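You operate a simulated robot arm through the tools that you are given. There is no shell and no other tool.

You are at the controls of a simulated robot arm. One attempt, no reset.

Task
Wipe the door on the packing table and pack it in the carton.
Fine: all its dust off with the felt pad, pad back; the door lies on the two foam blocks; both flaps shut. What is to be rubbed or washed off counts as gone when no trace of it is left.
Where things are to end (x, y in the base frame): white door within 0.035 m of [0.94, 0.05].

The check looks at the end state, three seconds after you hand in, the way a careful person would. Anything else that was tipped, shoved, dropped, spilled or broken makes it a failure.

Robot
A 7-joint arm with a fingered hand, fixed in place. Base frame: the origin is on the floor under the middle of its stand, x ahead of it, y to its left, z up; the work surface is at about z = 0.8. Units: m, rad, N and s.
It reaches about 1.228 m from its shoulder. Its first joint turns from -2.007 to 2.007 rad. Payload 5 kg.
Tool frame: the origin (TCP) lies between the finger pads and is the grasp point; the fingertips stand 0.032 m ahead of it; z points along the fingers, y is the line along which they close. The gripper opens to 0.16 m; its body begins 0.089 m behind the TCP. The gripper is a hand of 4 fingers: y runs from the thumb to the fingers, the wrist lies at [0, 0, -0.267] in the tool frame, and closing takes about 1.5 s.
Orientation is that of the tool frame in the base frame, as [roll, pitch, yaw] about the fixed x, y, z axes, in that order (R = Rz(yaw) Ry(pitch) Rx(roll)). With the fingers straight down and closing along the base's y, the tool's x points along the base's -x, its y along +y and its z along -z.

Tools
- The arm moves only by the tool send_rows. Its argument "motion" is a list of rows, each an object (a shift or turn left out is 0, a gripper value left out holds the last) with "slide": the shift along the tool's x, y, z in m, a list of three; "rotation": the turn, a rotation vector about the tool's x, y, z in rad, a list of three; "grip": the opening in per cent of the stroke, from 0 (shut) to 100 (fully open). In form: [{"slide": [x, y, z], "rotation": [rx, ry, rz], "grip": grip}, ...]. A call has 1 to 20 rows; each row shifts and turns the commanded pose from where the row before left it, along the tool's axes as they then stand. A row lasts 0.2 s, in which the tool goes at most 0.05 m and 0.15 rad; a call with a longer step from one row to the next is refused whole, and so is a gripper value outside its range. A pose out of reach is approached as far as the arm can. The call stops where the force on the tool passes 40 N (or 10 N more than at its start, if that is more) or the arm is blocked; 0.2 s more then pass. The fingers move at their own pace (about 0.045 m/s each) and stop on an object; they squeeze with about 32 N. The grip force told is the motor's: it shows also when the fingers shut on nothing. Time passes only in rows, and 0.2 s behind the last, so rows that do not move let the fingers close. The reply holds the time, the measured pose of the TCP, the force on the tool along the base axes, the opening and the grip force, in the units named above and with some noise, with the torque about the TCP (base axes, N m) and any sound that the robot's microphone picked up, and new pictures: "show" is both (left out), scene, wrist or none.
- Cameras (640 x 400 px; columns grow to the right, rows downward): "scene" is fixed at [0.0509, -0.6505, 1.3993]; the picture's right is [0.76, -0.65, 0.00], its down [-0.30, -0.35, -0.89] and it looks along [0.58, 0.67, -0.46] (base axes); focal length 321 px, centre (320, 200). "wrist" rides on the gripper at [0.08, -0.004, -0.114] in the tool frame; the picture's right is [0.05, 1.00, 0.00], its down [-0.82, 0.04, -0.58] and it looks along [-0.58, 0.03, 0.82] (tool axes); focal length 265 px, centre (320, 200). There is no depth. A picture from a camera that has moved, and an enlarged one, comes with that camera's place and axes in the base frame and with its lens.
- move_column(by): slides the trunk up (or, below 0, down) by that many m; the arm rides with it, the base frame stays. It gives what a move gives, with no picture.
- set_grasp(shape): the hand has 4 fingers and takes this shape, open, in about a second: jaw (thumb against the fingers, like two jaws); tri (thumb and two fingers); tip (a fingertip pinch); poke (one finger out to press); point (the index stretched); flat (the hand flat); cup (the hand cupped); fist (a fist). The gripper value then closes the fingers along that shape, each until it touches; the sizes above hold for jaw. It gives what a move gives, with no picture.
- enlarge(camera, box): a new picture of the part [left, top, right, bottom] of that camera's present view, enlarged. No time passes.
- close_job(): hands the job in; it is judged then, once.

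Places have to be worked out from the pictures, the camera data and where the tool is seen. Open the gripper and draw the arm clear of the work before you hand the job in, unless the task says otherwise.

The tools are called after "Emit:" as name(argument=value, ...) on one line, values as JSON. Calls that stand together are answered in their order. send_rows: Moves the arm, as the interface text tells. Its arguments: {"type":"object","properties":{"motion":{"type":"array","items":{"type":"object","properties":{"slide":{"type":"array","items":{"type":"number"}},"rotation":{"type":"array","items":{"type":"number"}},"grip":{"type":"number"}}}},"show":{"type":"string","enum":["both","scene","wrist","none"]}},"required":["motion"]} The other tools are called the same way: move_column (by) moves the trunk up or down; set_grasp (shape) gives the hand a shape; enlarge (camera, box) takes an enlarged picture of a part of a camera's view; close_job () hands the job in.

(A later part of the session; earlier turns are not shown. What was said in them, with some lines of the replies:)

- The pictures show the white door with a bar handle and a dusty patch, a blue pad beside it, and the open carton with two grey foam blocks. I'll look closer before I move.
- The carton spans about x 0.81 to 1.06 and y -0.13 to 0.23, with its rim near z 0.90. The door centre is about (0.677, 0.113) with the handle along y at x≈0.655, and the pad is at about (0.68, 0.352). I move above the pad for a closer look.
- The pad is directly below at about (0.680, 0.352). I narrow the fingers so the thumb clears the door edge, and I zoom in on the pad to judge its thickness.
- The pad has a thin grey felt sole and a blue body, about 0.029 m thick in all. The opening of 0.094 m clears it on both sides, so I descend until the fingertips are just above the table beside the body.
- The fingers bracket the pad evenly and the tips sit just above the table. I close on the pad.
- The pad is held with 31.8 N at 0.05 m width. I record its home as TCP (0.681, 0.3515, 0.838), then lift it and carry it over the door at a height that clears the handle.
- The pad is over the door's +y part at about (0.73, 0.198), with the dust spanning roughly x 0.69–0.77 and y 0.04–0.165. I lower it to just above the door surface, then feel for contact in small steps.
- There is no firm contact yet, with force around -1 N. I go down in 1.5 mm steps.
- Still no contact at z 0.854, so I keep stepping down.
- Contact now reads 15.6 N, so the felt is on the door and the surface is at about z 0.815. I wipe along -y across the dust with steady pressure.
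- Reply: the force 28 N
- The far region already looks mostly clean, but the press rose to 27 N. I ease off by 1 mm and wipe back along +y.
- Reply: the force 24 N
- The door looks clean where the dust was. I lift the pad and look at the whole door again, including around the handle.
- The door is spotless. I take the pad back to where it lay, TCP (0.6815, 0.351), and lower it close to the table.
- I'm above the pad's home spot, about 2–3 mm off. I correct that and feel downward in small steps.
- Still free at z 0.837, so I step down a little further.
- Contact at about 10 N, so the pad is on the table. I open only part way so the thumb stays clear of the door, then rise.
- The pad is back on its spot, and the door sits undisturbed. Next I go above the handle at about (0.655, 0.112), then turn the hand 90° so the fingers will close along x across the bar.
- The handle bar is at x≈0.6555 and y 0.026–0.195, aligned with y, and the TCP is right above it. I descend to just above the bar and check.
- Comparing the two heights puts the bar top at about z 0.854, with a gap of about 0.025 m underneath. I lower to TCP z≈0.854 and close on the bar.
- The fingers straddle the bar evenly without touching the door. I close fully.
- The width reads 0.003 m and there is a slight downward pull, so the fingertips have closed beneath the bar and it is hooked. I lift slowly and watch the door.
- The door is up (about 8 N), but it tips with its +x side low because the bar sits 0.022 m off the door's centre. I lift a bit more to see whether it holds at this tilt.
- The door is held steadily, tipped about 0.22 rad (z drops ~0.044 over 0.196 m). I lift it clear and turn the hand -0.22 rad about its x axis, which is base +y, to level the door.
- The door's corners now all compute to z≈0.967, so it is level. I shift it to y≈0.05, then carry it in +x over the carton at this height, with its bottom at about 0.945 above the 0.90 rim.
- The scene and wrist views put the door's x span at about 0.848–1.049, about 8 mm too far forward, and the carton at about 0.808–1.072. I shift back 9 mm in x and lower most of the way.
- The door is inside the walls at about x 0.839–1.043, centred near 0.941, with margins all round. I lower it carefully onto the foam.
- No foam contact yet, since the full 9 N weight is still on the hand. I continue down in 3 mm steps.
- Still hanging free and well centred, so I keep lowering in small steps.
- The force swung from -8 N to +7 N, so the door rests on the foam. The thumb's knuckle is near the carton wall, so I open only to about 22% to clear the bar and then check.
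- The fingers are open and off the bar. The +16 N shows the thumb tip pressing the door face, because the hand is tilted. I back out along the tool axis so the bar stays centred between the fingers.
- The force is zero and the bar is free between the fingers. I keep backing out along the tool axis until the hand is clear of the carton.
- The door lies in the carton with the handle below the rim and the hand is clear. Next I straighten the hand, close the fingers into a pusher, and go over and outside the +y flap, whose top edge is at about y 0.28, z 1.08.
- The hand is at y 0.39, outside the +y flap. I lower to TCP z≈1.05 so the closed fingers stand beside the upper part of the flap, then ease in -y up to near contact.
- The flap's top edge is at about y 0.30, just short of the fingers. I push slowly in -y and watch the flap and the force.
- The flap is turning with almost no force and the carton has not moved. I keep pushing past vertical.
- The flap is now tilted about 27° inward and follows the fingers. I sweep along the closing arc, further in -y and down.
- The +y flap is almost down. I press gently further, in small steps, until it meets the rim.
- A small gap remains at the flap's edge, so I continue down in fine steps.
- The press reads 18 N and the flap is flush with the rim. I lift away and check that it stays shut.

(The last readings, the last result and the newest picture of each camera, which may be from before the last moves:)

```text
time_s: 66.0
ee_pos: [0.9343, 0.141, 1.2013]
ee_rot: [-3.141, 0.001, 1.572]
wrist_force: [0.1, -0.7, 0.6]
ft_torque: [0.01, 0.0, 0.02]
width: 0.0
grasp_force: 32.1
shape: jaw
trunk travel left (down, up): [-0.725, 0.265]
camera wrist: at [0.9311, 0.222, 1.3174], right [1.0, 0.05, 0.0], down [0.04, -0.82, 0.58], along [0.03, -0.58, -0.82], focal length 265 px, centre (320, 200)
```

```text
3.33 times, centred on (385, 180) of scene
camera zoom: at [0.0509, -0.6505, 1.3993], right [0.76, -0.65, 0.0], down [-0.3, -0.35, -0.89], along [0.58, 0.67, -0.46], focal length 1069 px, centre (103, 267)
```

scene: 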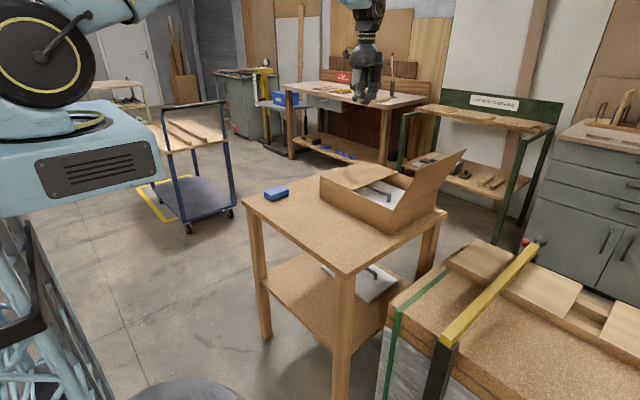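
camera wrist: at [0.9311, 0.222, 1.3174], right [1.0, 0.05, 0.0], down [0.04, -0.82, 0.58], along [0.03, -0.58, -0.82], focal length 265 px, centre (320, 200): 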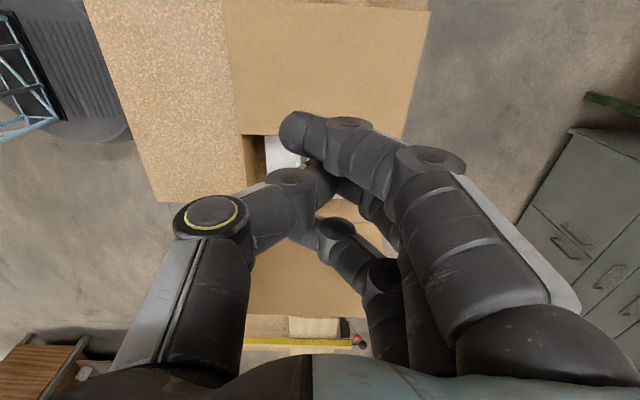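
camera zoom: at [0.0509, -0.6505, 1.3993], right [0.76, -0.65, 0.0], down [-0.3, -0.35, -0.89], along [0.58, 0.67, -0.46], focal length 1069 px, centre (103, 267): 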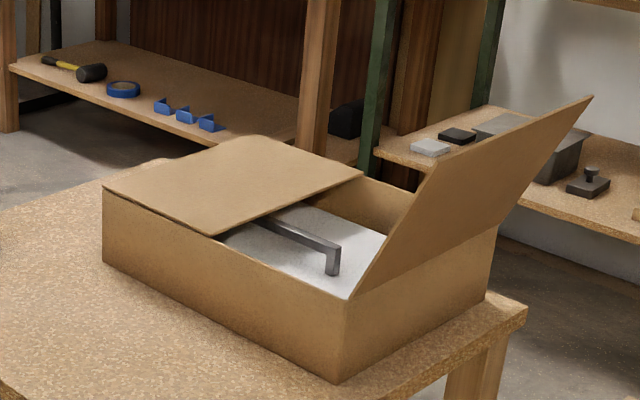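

The +y flap stays shut. For the -y flap, leaning out with its top edge at about y -0.21, z 1.055, I cross over it at height and come down outside at y≈-0.28.

Emit:
send_rows(motion=[{"slide": [-0.042, 0, 0]}, {"slide": [-0.042, 0, 0]}, {"slide": [-0.042, 0, 0]}, {"slide": [-0.042, 0, 0]}, {"slide": [-0.042, 0, 0]}, {"slide": [-0.042, 0, 0]}, {"slide": [-0.042, 0, 0]}, {"slide": [-0.042, 0, 0]}, {"slide": [-0.042, 0, 0]}, {"slide": [-0.043, 0, 0]}, {}])

Emit:
enlarge(camera="scene", box=[340, 70, 560, 260])

```text
time_s: 68.4
ee_pos: [0.9345, -0.2804, 1.2019]
ee_rot: [3.14, 0.001, 1.572]
wrist_force: [0.1, 0.2, 0.0]
ft_torque: [-0.02, -0.02, -0.01]
width: 0.0
grasp_force: 31.9
shape: jaw
trunk travel left (down, up): [-0.725, 0.265]
camera wrist: at [0.9304, -0.1991, 1.3159], right [1.0, 0.05, 0.0], down [0.04, -0.82, 0.58], along [0.03, -0.58, -0.82], focal length 265 px, centre (320, 200)
```

scene: 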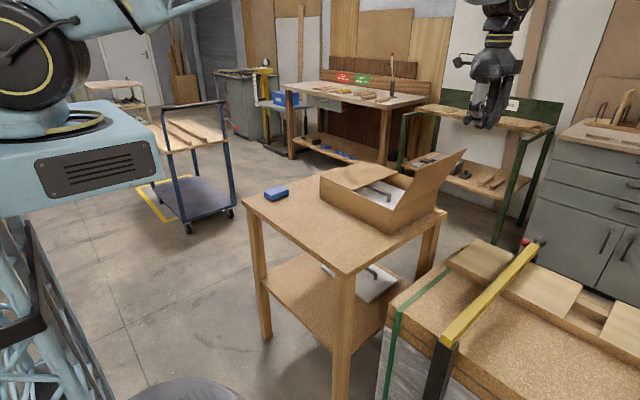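
wrist: 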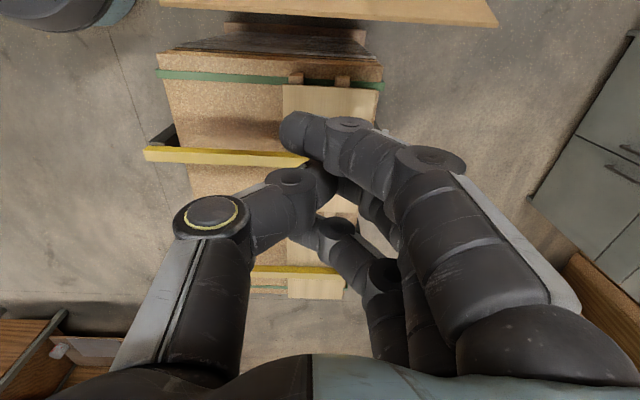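

```text
2.11 times, centred on (450, 165) of scene
camera zoom: at [0.0509, -0.6505, 1.3993], right [0.76, -0.65, 0.0], down [-0.3, -0.35, -0.89], along [0.58, 0.67, -0.46], focal length 675 px, centre (46, 274)
```

zoom: 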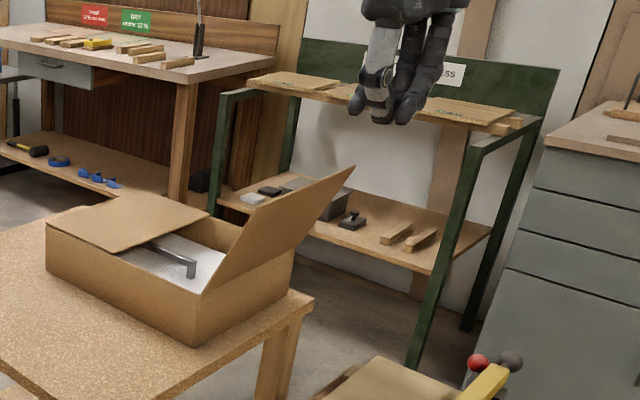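

The clamped stack lies further out (y < -0.45) and much lower, so there is room. I lower to z≈1.05 beside the -y flap.

Emit:
send_rows(motion=[{"slide": [0, 0, 0.038]}, {"slide": [0, 0, 0.038]}, {"slide": [0, 0, 0.038]}, {"slide": [0, 0, 0.036]}, {}])

Emit:
enlarge(camera="scene", box=[340, 100, 560, 260])

```text
time_s: 69.6
ee_pos: [0.9349, -0.2821, 1.0509]
ee_rot: [3.141, -0.002, 1.574]
wrist_force: [-0.2, -0.4, 0.2]
ft_torque: [0.01, 0.0, 0.02]
width: 0.0003
grasp_force: 32.6
shape: jaw
trunk travel left (down, up): [-0.725, 0.265]
camera wrist: at [0.9314, -0.2, 1.1659], right [1.0, 0.05, 0.0], down [0.04, -0.82, 0.58], along [0.03, -0.58, -0.82], focal length 265 px, centre (320, 200)
```

scene: 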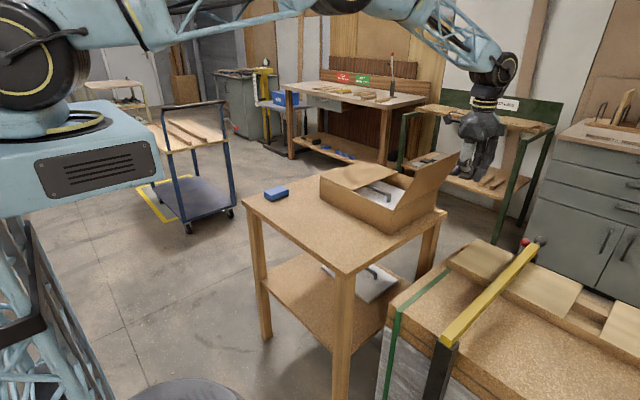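
wrist: 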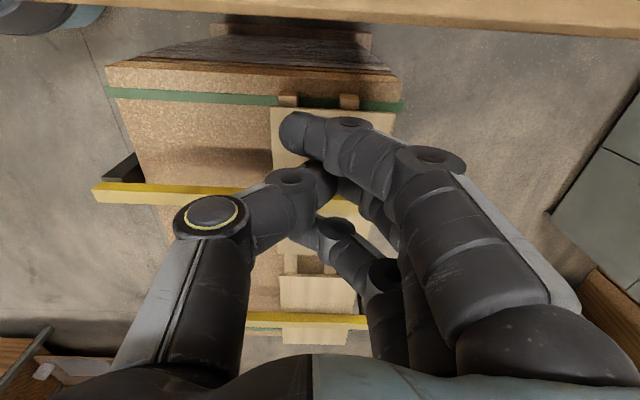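

```text
2.50 times, centred on (450, 180) of scene
camera zoom: at [0.0509, -0.6505, 1.3993], right [0.76, -0.65, 0.0], down [-0.3, -0.35, -0.89], along [0.58, 0.67, -0.46], focal length 802 px, centre (-5, 250)
```

zoom: 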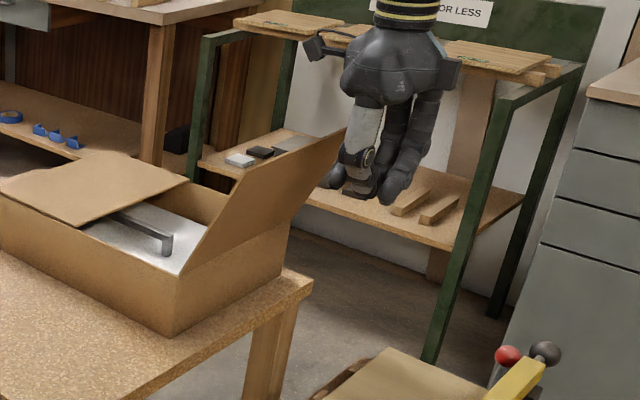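

The hand hangs free outside the -y flap with no contact. I now push slowly in +y.

Emit:
send_rows(motion=[{"slide": [0.012, 0, 0]}, {"slide": [0.012, 0, 0]}, {"slide": [0.012, 0, 0]}, {"slide": [0.012, 0, 0]}, {"slide": [0.012, 0, 0]}, {"slide": [0.012, 0, 0]}, {}])

Emit:
enlarge(camera="scene", box=[310, 100, 530, 260])

```text
time_s: 71.2
ee_pos: [0.936, -0.2103, 1.0537]
ee_rot: [3.141, 0.0, 1.572]
wrist_force: [0.1, 0.1, 1.0]
ft_torque: [-0.01, -0.01, 0.02]
width: 0.0
grasp_force: 31.4
shape: jaw
trunk travel left (down, up): [-0.725, 0.265]
camera wrist: at [0.931, -0.1288, 1.1672], right [1.0, 0.05, 0.0], down [0.04, -0.82, 0.58], along [0.03, -0.58, -0.82], focal length 265 px, centre (320, 200)
```

scene: 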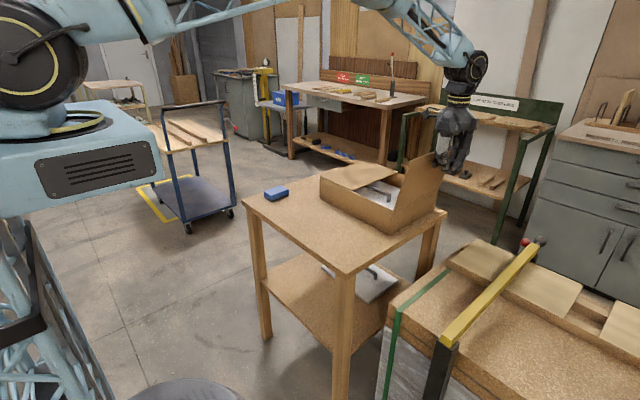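
wrist: 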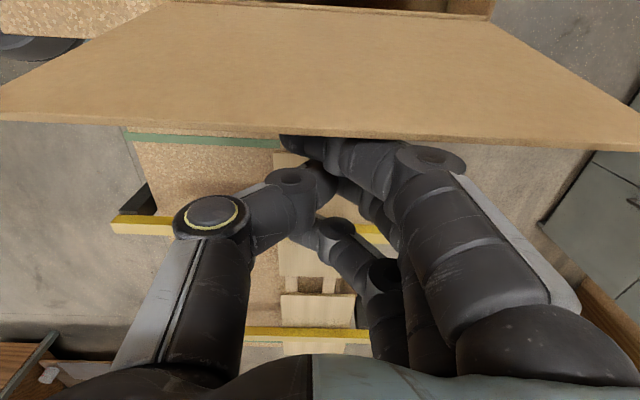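

```text
2.50 times, centred on (420, 180) of scene
camera zoom: at [0.0509, -0.6505, 1.3993], right [0.76, -0.65, 0.0], down [-0.3, -0.35, -0.89], along [0.58, 0.67, -0.46], focal length 802 px, centre (70, 250)
```

zoom: 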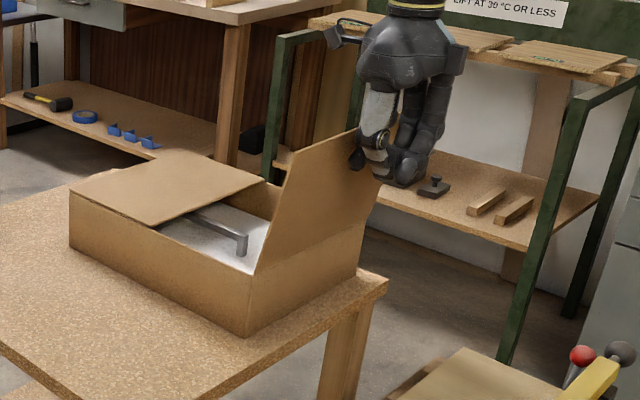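

The flap follows easily, nearly vertical now, and the wrist camera is well above its top edge. I keep pushing in +y past vertical.

Emit:
send_rows(motion=[{"slide": [0.0135, 0, 0]}, {"slide": [0.0135, 0, 0]}, {"slide": [0.0135, 0, 0]}, {"slide": [0.0135, 0, 0]}, {"slide": [0.0135, 0, 0]}, {"slide": [0.0135, 0, 0]}, {"slide": [0.0135, 0, 0]}, {"slide": [0.0135, 0, 0]}, {}])

Emit:
enlarge(camera="scene", box=[300, 90, 500, 250])

```text
time_s: 73.2
ee_pos: [0.9377, -0.1024, 1.054]
ee_rot: [-3.14, -0.001, 1.569]
wrist_force: [0.7, -0.8, 1.1]
ft_torque: [0.05, -0.02, -0.02]
width: 0.0
grasp_force: 31.3
shape: jaw
trunk travel left (down, up): [-0.725, 0.265]
camera wrist: at [0.9327, -0.022, 1.1681], right [1.0, 0.05, 0.0], down [0.04, -0.82, 0.58], along [0.03, -0.58, -0.82], focal length 265 px, centre (320, 200)
```

scene: 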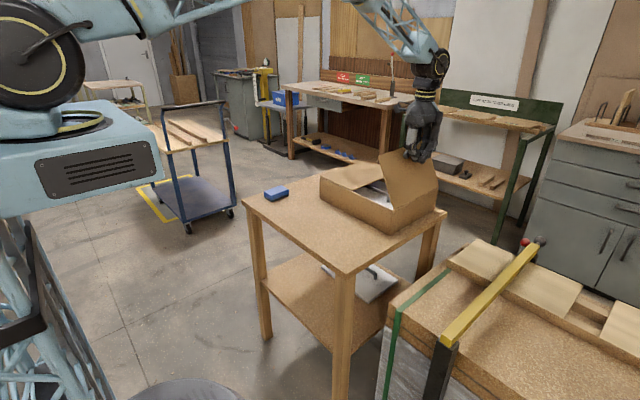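
wrist: 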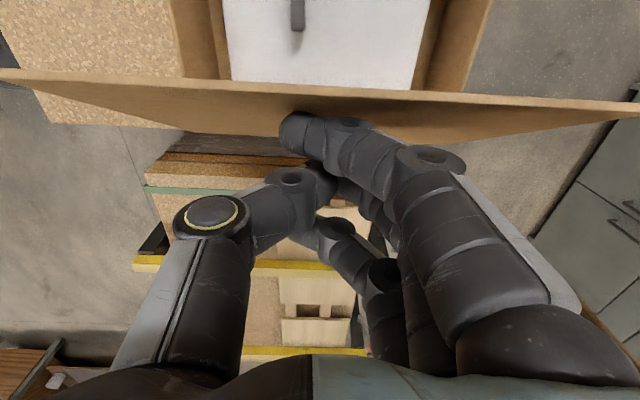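

```text
2.50 times, centred on (400, 170) of scene
camera zoom: at [0.0509, -0.6505, 1.3993], right [0.76, -0.65, 0.0], down [-0.3, -0.35, -0.89], along [0.58, 0.67, -0.46], focal length 802 px, centre (120, 275)
```

zoom: 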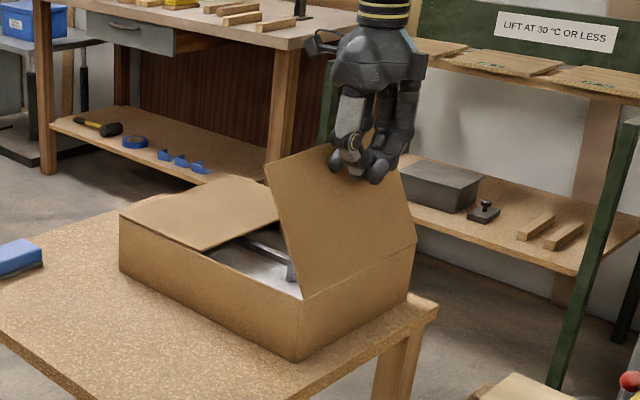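

The flap is tilted about 26° inward and moving freely. I follow the closing arc down as I did with the other side.

Emit:
send_rows(motion=[{"slide": [0.0118, 0, 0.01]}, {"slide": [0.0118, 0, 0.01]}, {"slide": [0.0118, 0, 0.01]}, {"slide": [0.0087, 0, 0.0123]}, {"slide": [0.0087, 0, 0.0123]}, {"slide": [0.0087, 0, 0.0123]}, {"slide": [0.0033, 0, 0.01]}, {"slide": [0.0033, 0, 0.01]}, {"slide": [0.0033, 0, 0.008]}, {}])

Emit:
enlarge(camera="scene", box=[300, 90, 500, 250])

```text
time_s: 75.4
ee_pos: [0.9358, -0.0309, 0.9593]
ee_rot: [-3.141, 0.001, 1.572]
wrist_force: [-0.2, -0.3, 0.0]
ft_torque: [0.02, -0.03, -0.02]
width: 0.0
grasp_force: 31.6
shape: jaw
trunk travel left (down, up): [-0.725, 0.265]
camera wrist: at [0.9313, 0.0498, 1.0733], right [1.0, 0.05, 0.0], down [0.04, -0.82, 0.58], along [0.03, -0.58, -0.82], focal length 265 px, centre (320, 200)
```

scene: 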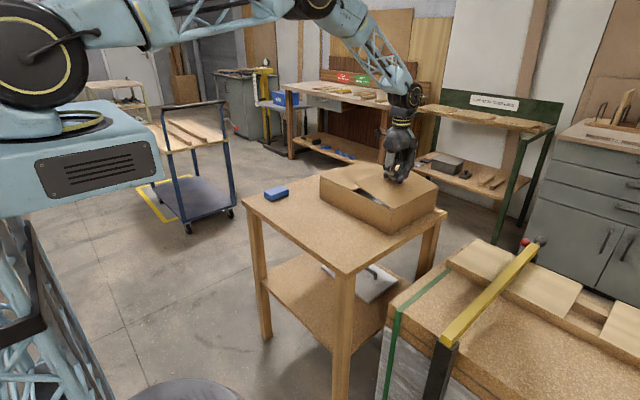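
wrist: 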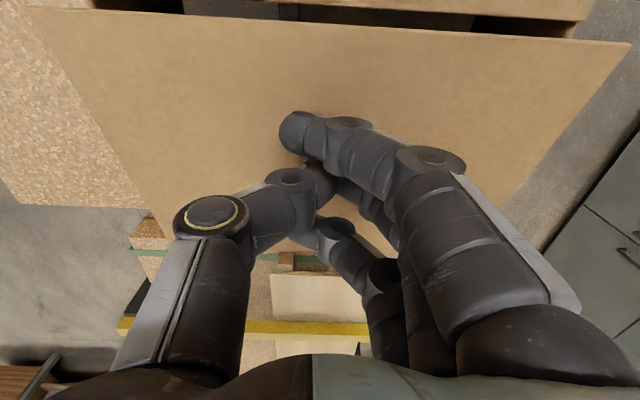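

```text
2.50 times, centred on (400, 170) of scene
camera zoom: at [0.0509, -0.6505, 1.3993], right [0.76, -0.65, 0.0], down [-0.3, -0.35, -0.89], along [0.58, 0.67, -0.46], focal length 802 px, centre (120, 275)
```

zoom: 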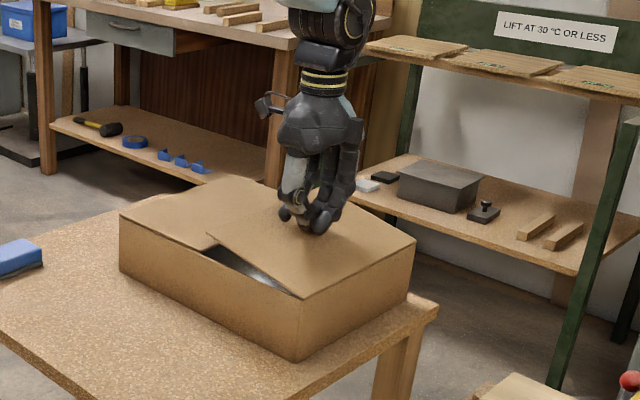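

The -y flap is nearly down. I press gently in small steps until it meets the rim.

Emit:
send_rows(motion=[{"slide": [0.001, 0, 0.006]}, {"slide": [0.001, 0, 0.006]}, {"slide": [0, 0, 0.004]}, {"slide": [0, 0, 0.003]}, {"slide": [0, 0, 0.002]}, {}])

Emit:
enlarge(camera="scene", box=[310, 140, 450, 240])

```text
time_s: 76.8
ee_pos: [0.9373, -0.0286, 0.9374]
ee_rot: [-3.141, -0.001, 1.572]
wrist_force: [-0.3, 0.0, -0.8]
ft_torque: [-0.04, 0.0, -0.01]
width: 0.0002
grasp_force: 31.9
shape: jaw
trunk travel left (down, up): [-0.725, 0.265]
camera wrist: at [0.9325, 0.0521, 1.053], right [1.0, 0.05, 0.0], down [0.04, -0.82, 0.58], along [0.03, -0.58, -0.82], focal length 265 px, centre (320, 200)
```

scene: 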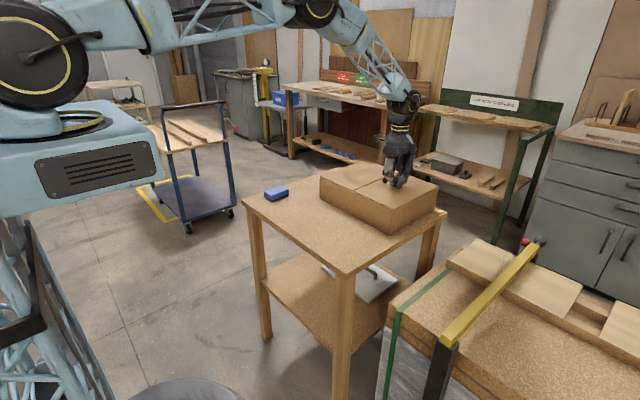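
wrist: 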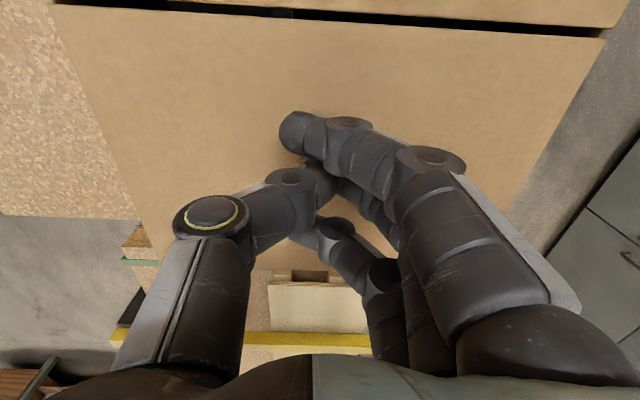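

```text
4.00 times, centred on (380, 190) of scene
camera zoom: at [0.0509, -0.6505, 1.3993], right [0.76, -0.65, 0.0], down [-0.3, -0.35, -0.89], along [0.58, 0.67, -0.46], focal length 1283 px, centre (80, 240)
```

zoom: 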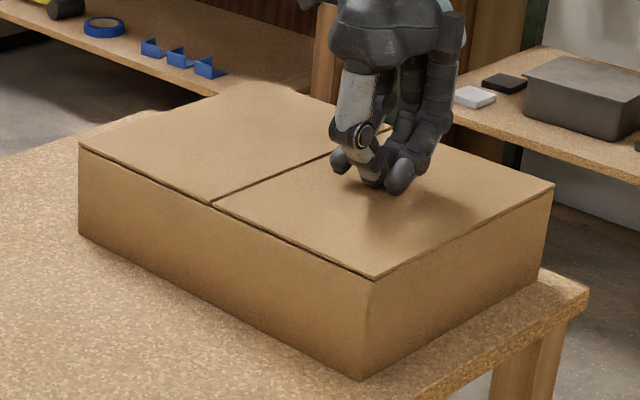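

Both flaps look almost flat. I press the last few millimetres until I feel the rim.

Emit:
send_rows(motion=[{"slide": [0, 0, 0.002]}, {"slide": [0, 0, 0.002]}, {}], show="none")

```text
time_s: 77.6
ee_pos: [0.9367, -0.0283, 0.9373]
ee_rot: [3.139, 0.001, 1.573]
wrist_force: [1.9, -0.5, 19.0]
ft_torque: [-0.12, -0.35, -0.02]
width: 0.0002
grasp_force: 32.0
shape: jaw
trunk travel left (down, up): [-0.725, 0.265]
```

The press reads 19 N, so the -y flap is seated. I lift straight up and retreat, then inspect everything.

Emit:
send_rows(motion=[{"slide": [0, 0, -0.01]}, {"slide": [0, 0, -0.03]}, {"slide": [0, 0, -0.04]}, {"slide": [0, 0, -0.04]}, {"slide": [0, 0, -0.04]}, {"slide": [0, 0, -0.04]}, {"slide": [0, 0, -0.04]}, {"slide": [0, -0.04, -0.02]}, {"slide": [0.02, -0.04, 0]}, {"slide": [0.02, -0.04, 0]}, {"slide": [0.02, -0.04, 0]}, {"slide": [0.02, -0.04, 0]}, {}])

Emit:
enlarge(camera="scene", box=[310, 140, 450, 240])

Emit:
enlarge(camera="scene", box=[240, 160, 340, 230])

```text
time_s: 80.4
ee_pos: [0.7371, 0.0512, 1.1896]
ee_rot: [3.141, 0.0, 1.572]
wrist_force: [-0.2, 0.5, -0.7]
ft_torque: [0.01, 0.02, 0.0]
width: 0.0001
grasp_force: 31.9
shape: jaw
trunk travel left (down, up): [-0.725, 0.265]
camera wrist: at [0.733, 0.1329, 1.3058], right [1.0, 0.05, 0.0], down [0.04, -0.82, 0.58], along [0.03, -0.58, -0.82], focal length 265 px, centre (320, 200)
```

scene: 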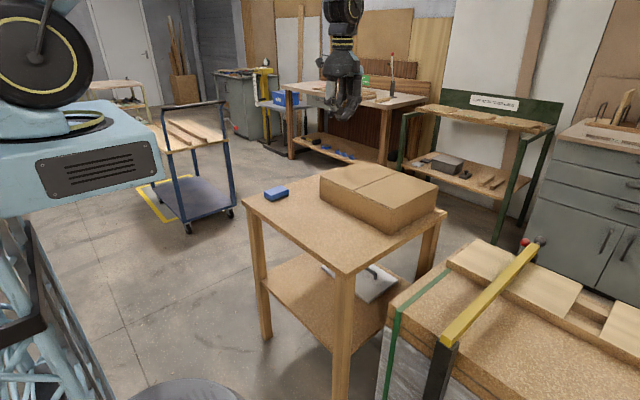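
wrist: 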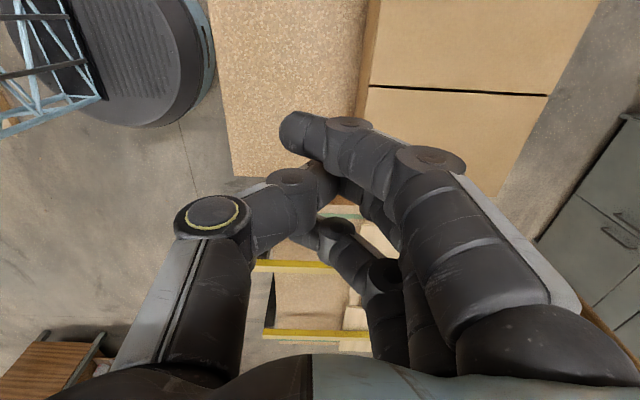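

```text
4.00 times, centred on (380, 190) of scene
camera zoom: at [0.0509, -0.6505, 1.3993], right [0.76, -0.65, 0.0], down [-0.3, -0.35, -0.89], along [0.58, 0.67, -0.46], focal length 1283 px, centre (80, 240)
```

zoom: 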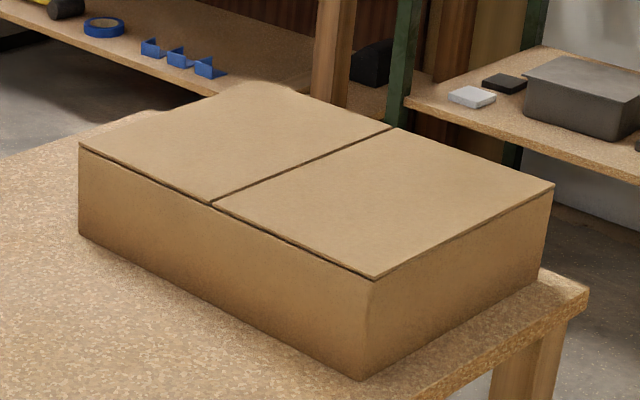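

```text
5.71 times, centred on (290, 195) of scene
camera zoom: at [0.0509, -0.6505, 1.3993], right [0.76, -0.65, 0.0], down [-0.3, -0.35, -0.89], along [0.58, 0.67, -0.46], focal length 1833 px, centre (491, 229)
```

zoom: 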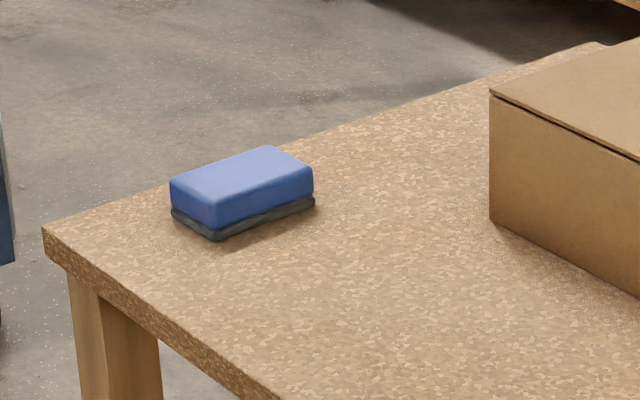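

Both flaps lie flat, the carton hasn't moved, and the pad is back on its spot with the same corner pixels as at the start. I open the gripper and draw the arm further up and back before handing in.

Emit:
send_rows(motion=[{"slide": [0.02, -0.02, -0.02], "grip": 100}, {"slide": [0.02, -0.03, -0.02]}, {"slide": [0.02, -0.03, -0.02]}, {"slide": [0.02, -0.03, 0]}, {"slide": [0.02, -0.03, 0]}, {}, {}, {}, {}])

Emit:
enlarge(camera="scene", box=[240, 140, 460, 290])

Emit:
enlarge(camera="wrist", box=[320, 0, 640, 200])

```text
time_s: 82.4
ee_pos: [0.596, 0.1505, 1.2534]
ee_rot: [-3.141, 0.0, 1.573]
wrist_force: [0.2, 0.0, -0.2]
ft_torque: [0.04, 0.0, 0.0]
width: 0.16
grasp_force: 0.0
shape: jaw
trunk travel left (down, up): [-0.725, 0.265]
camera wrist: at [0.5913, 0.2307, 1.3687], right [1.0, 0.05, 0.0], down [0.04, -0.82, 0.58], along [0.03, -0.58, -0.82], focal length 265 px, centre (320, 200)
```

scene: 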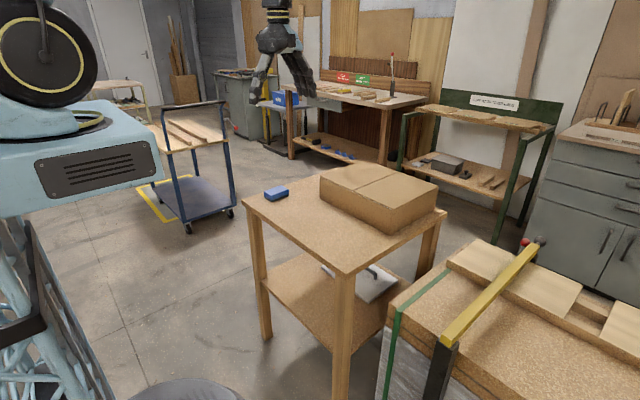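
wrist: 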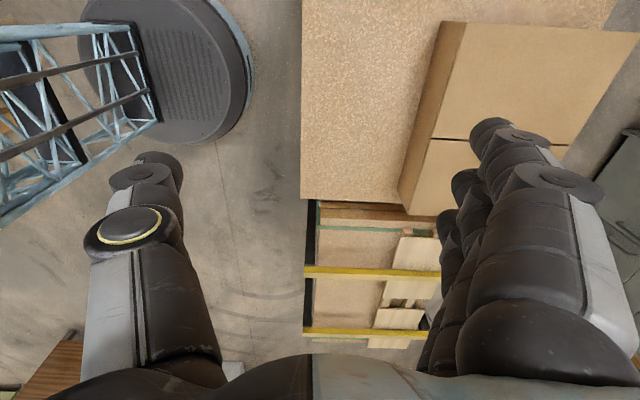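

```text
2.67 times, centred on (350, 215) of scene
camera zoom: at [0.0509, -0.6505, 1.3993], right [0.76, -0.65, 0.0], down [-0.3, -0.35, -0.89], along [0.58, 0.67, -0.46], focal length 855 px, centre (240, 160)
```

zoom: 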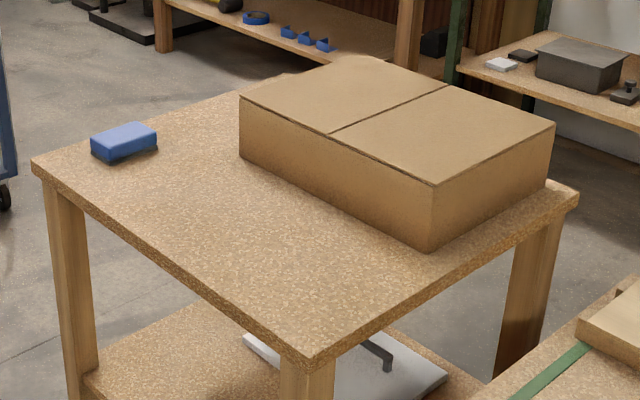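

```text
2.00 times, centred on (480, 100) of wrist
camera zoom: at [0.5913, 0.2307, 1.3687], right [1.0, 0.05, 0.0], down [0.04, -0.82, 0.58], along [0.03, -0.58, -0.82], focal length 531 px, centre (0, 400)
```

zoom: 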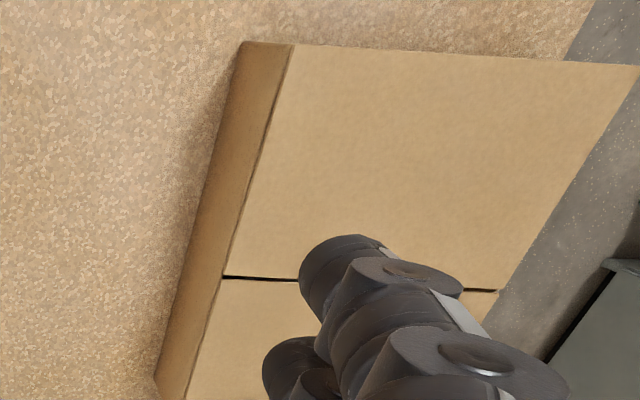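

The last views show both flaps shut, the carton and pad in place, the spare door on the shelf untouched, and the hand open and clear of the work. The door was left clean on the foam at about (0.94, 0.05), so I hand in.

Emit:
close_job()

```text
The job is handed in.
```

The door is wiped and packed: it lies in the closed carton, and I handed the job in without seeing the check's result.

- **Dust:** I wiped across the patch and back once. Close views of the whole door afterwards showed no trace of it.
- **Pad:** It is back on its spot by the door's old place. Its corners line up with the first picture to within about a pixel.
- **Door:** I lowered it until the foam took its weight and judged its centre to be at about (0.94, 0.05). It was level in the air just before, but I did not measure it again on the foam.
- **Flaps:** Both are pressed flat onto the rim and stayed shut when I lifted away. A thin seam shows where they meet.

The carton did not shift, the spare door on the shelf was not touched, and the arm ended open and clear of the work.
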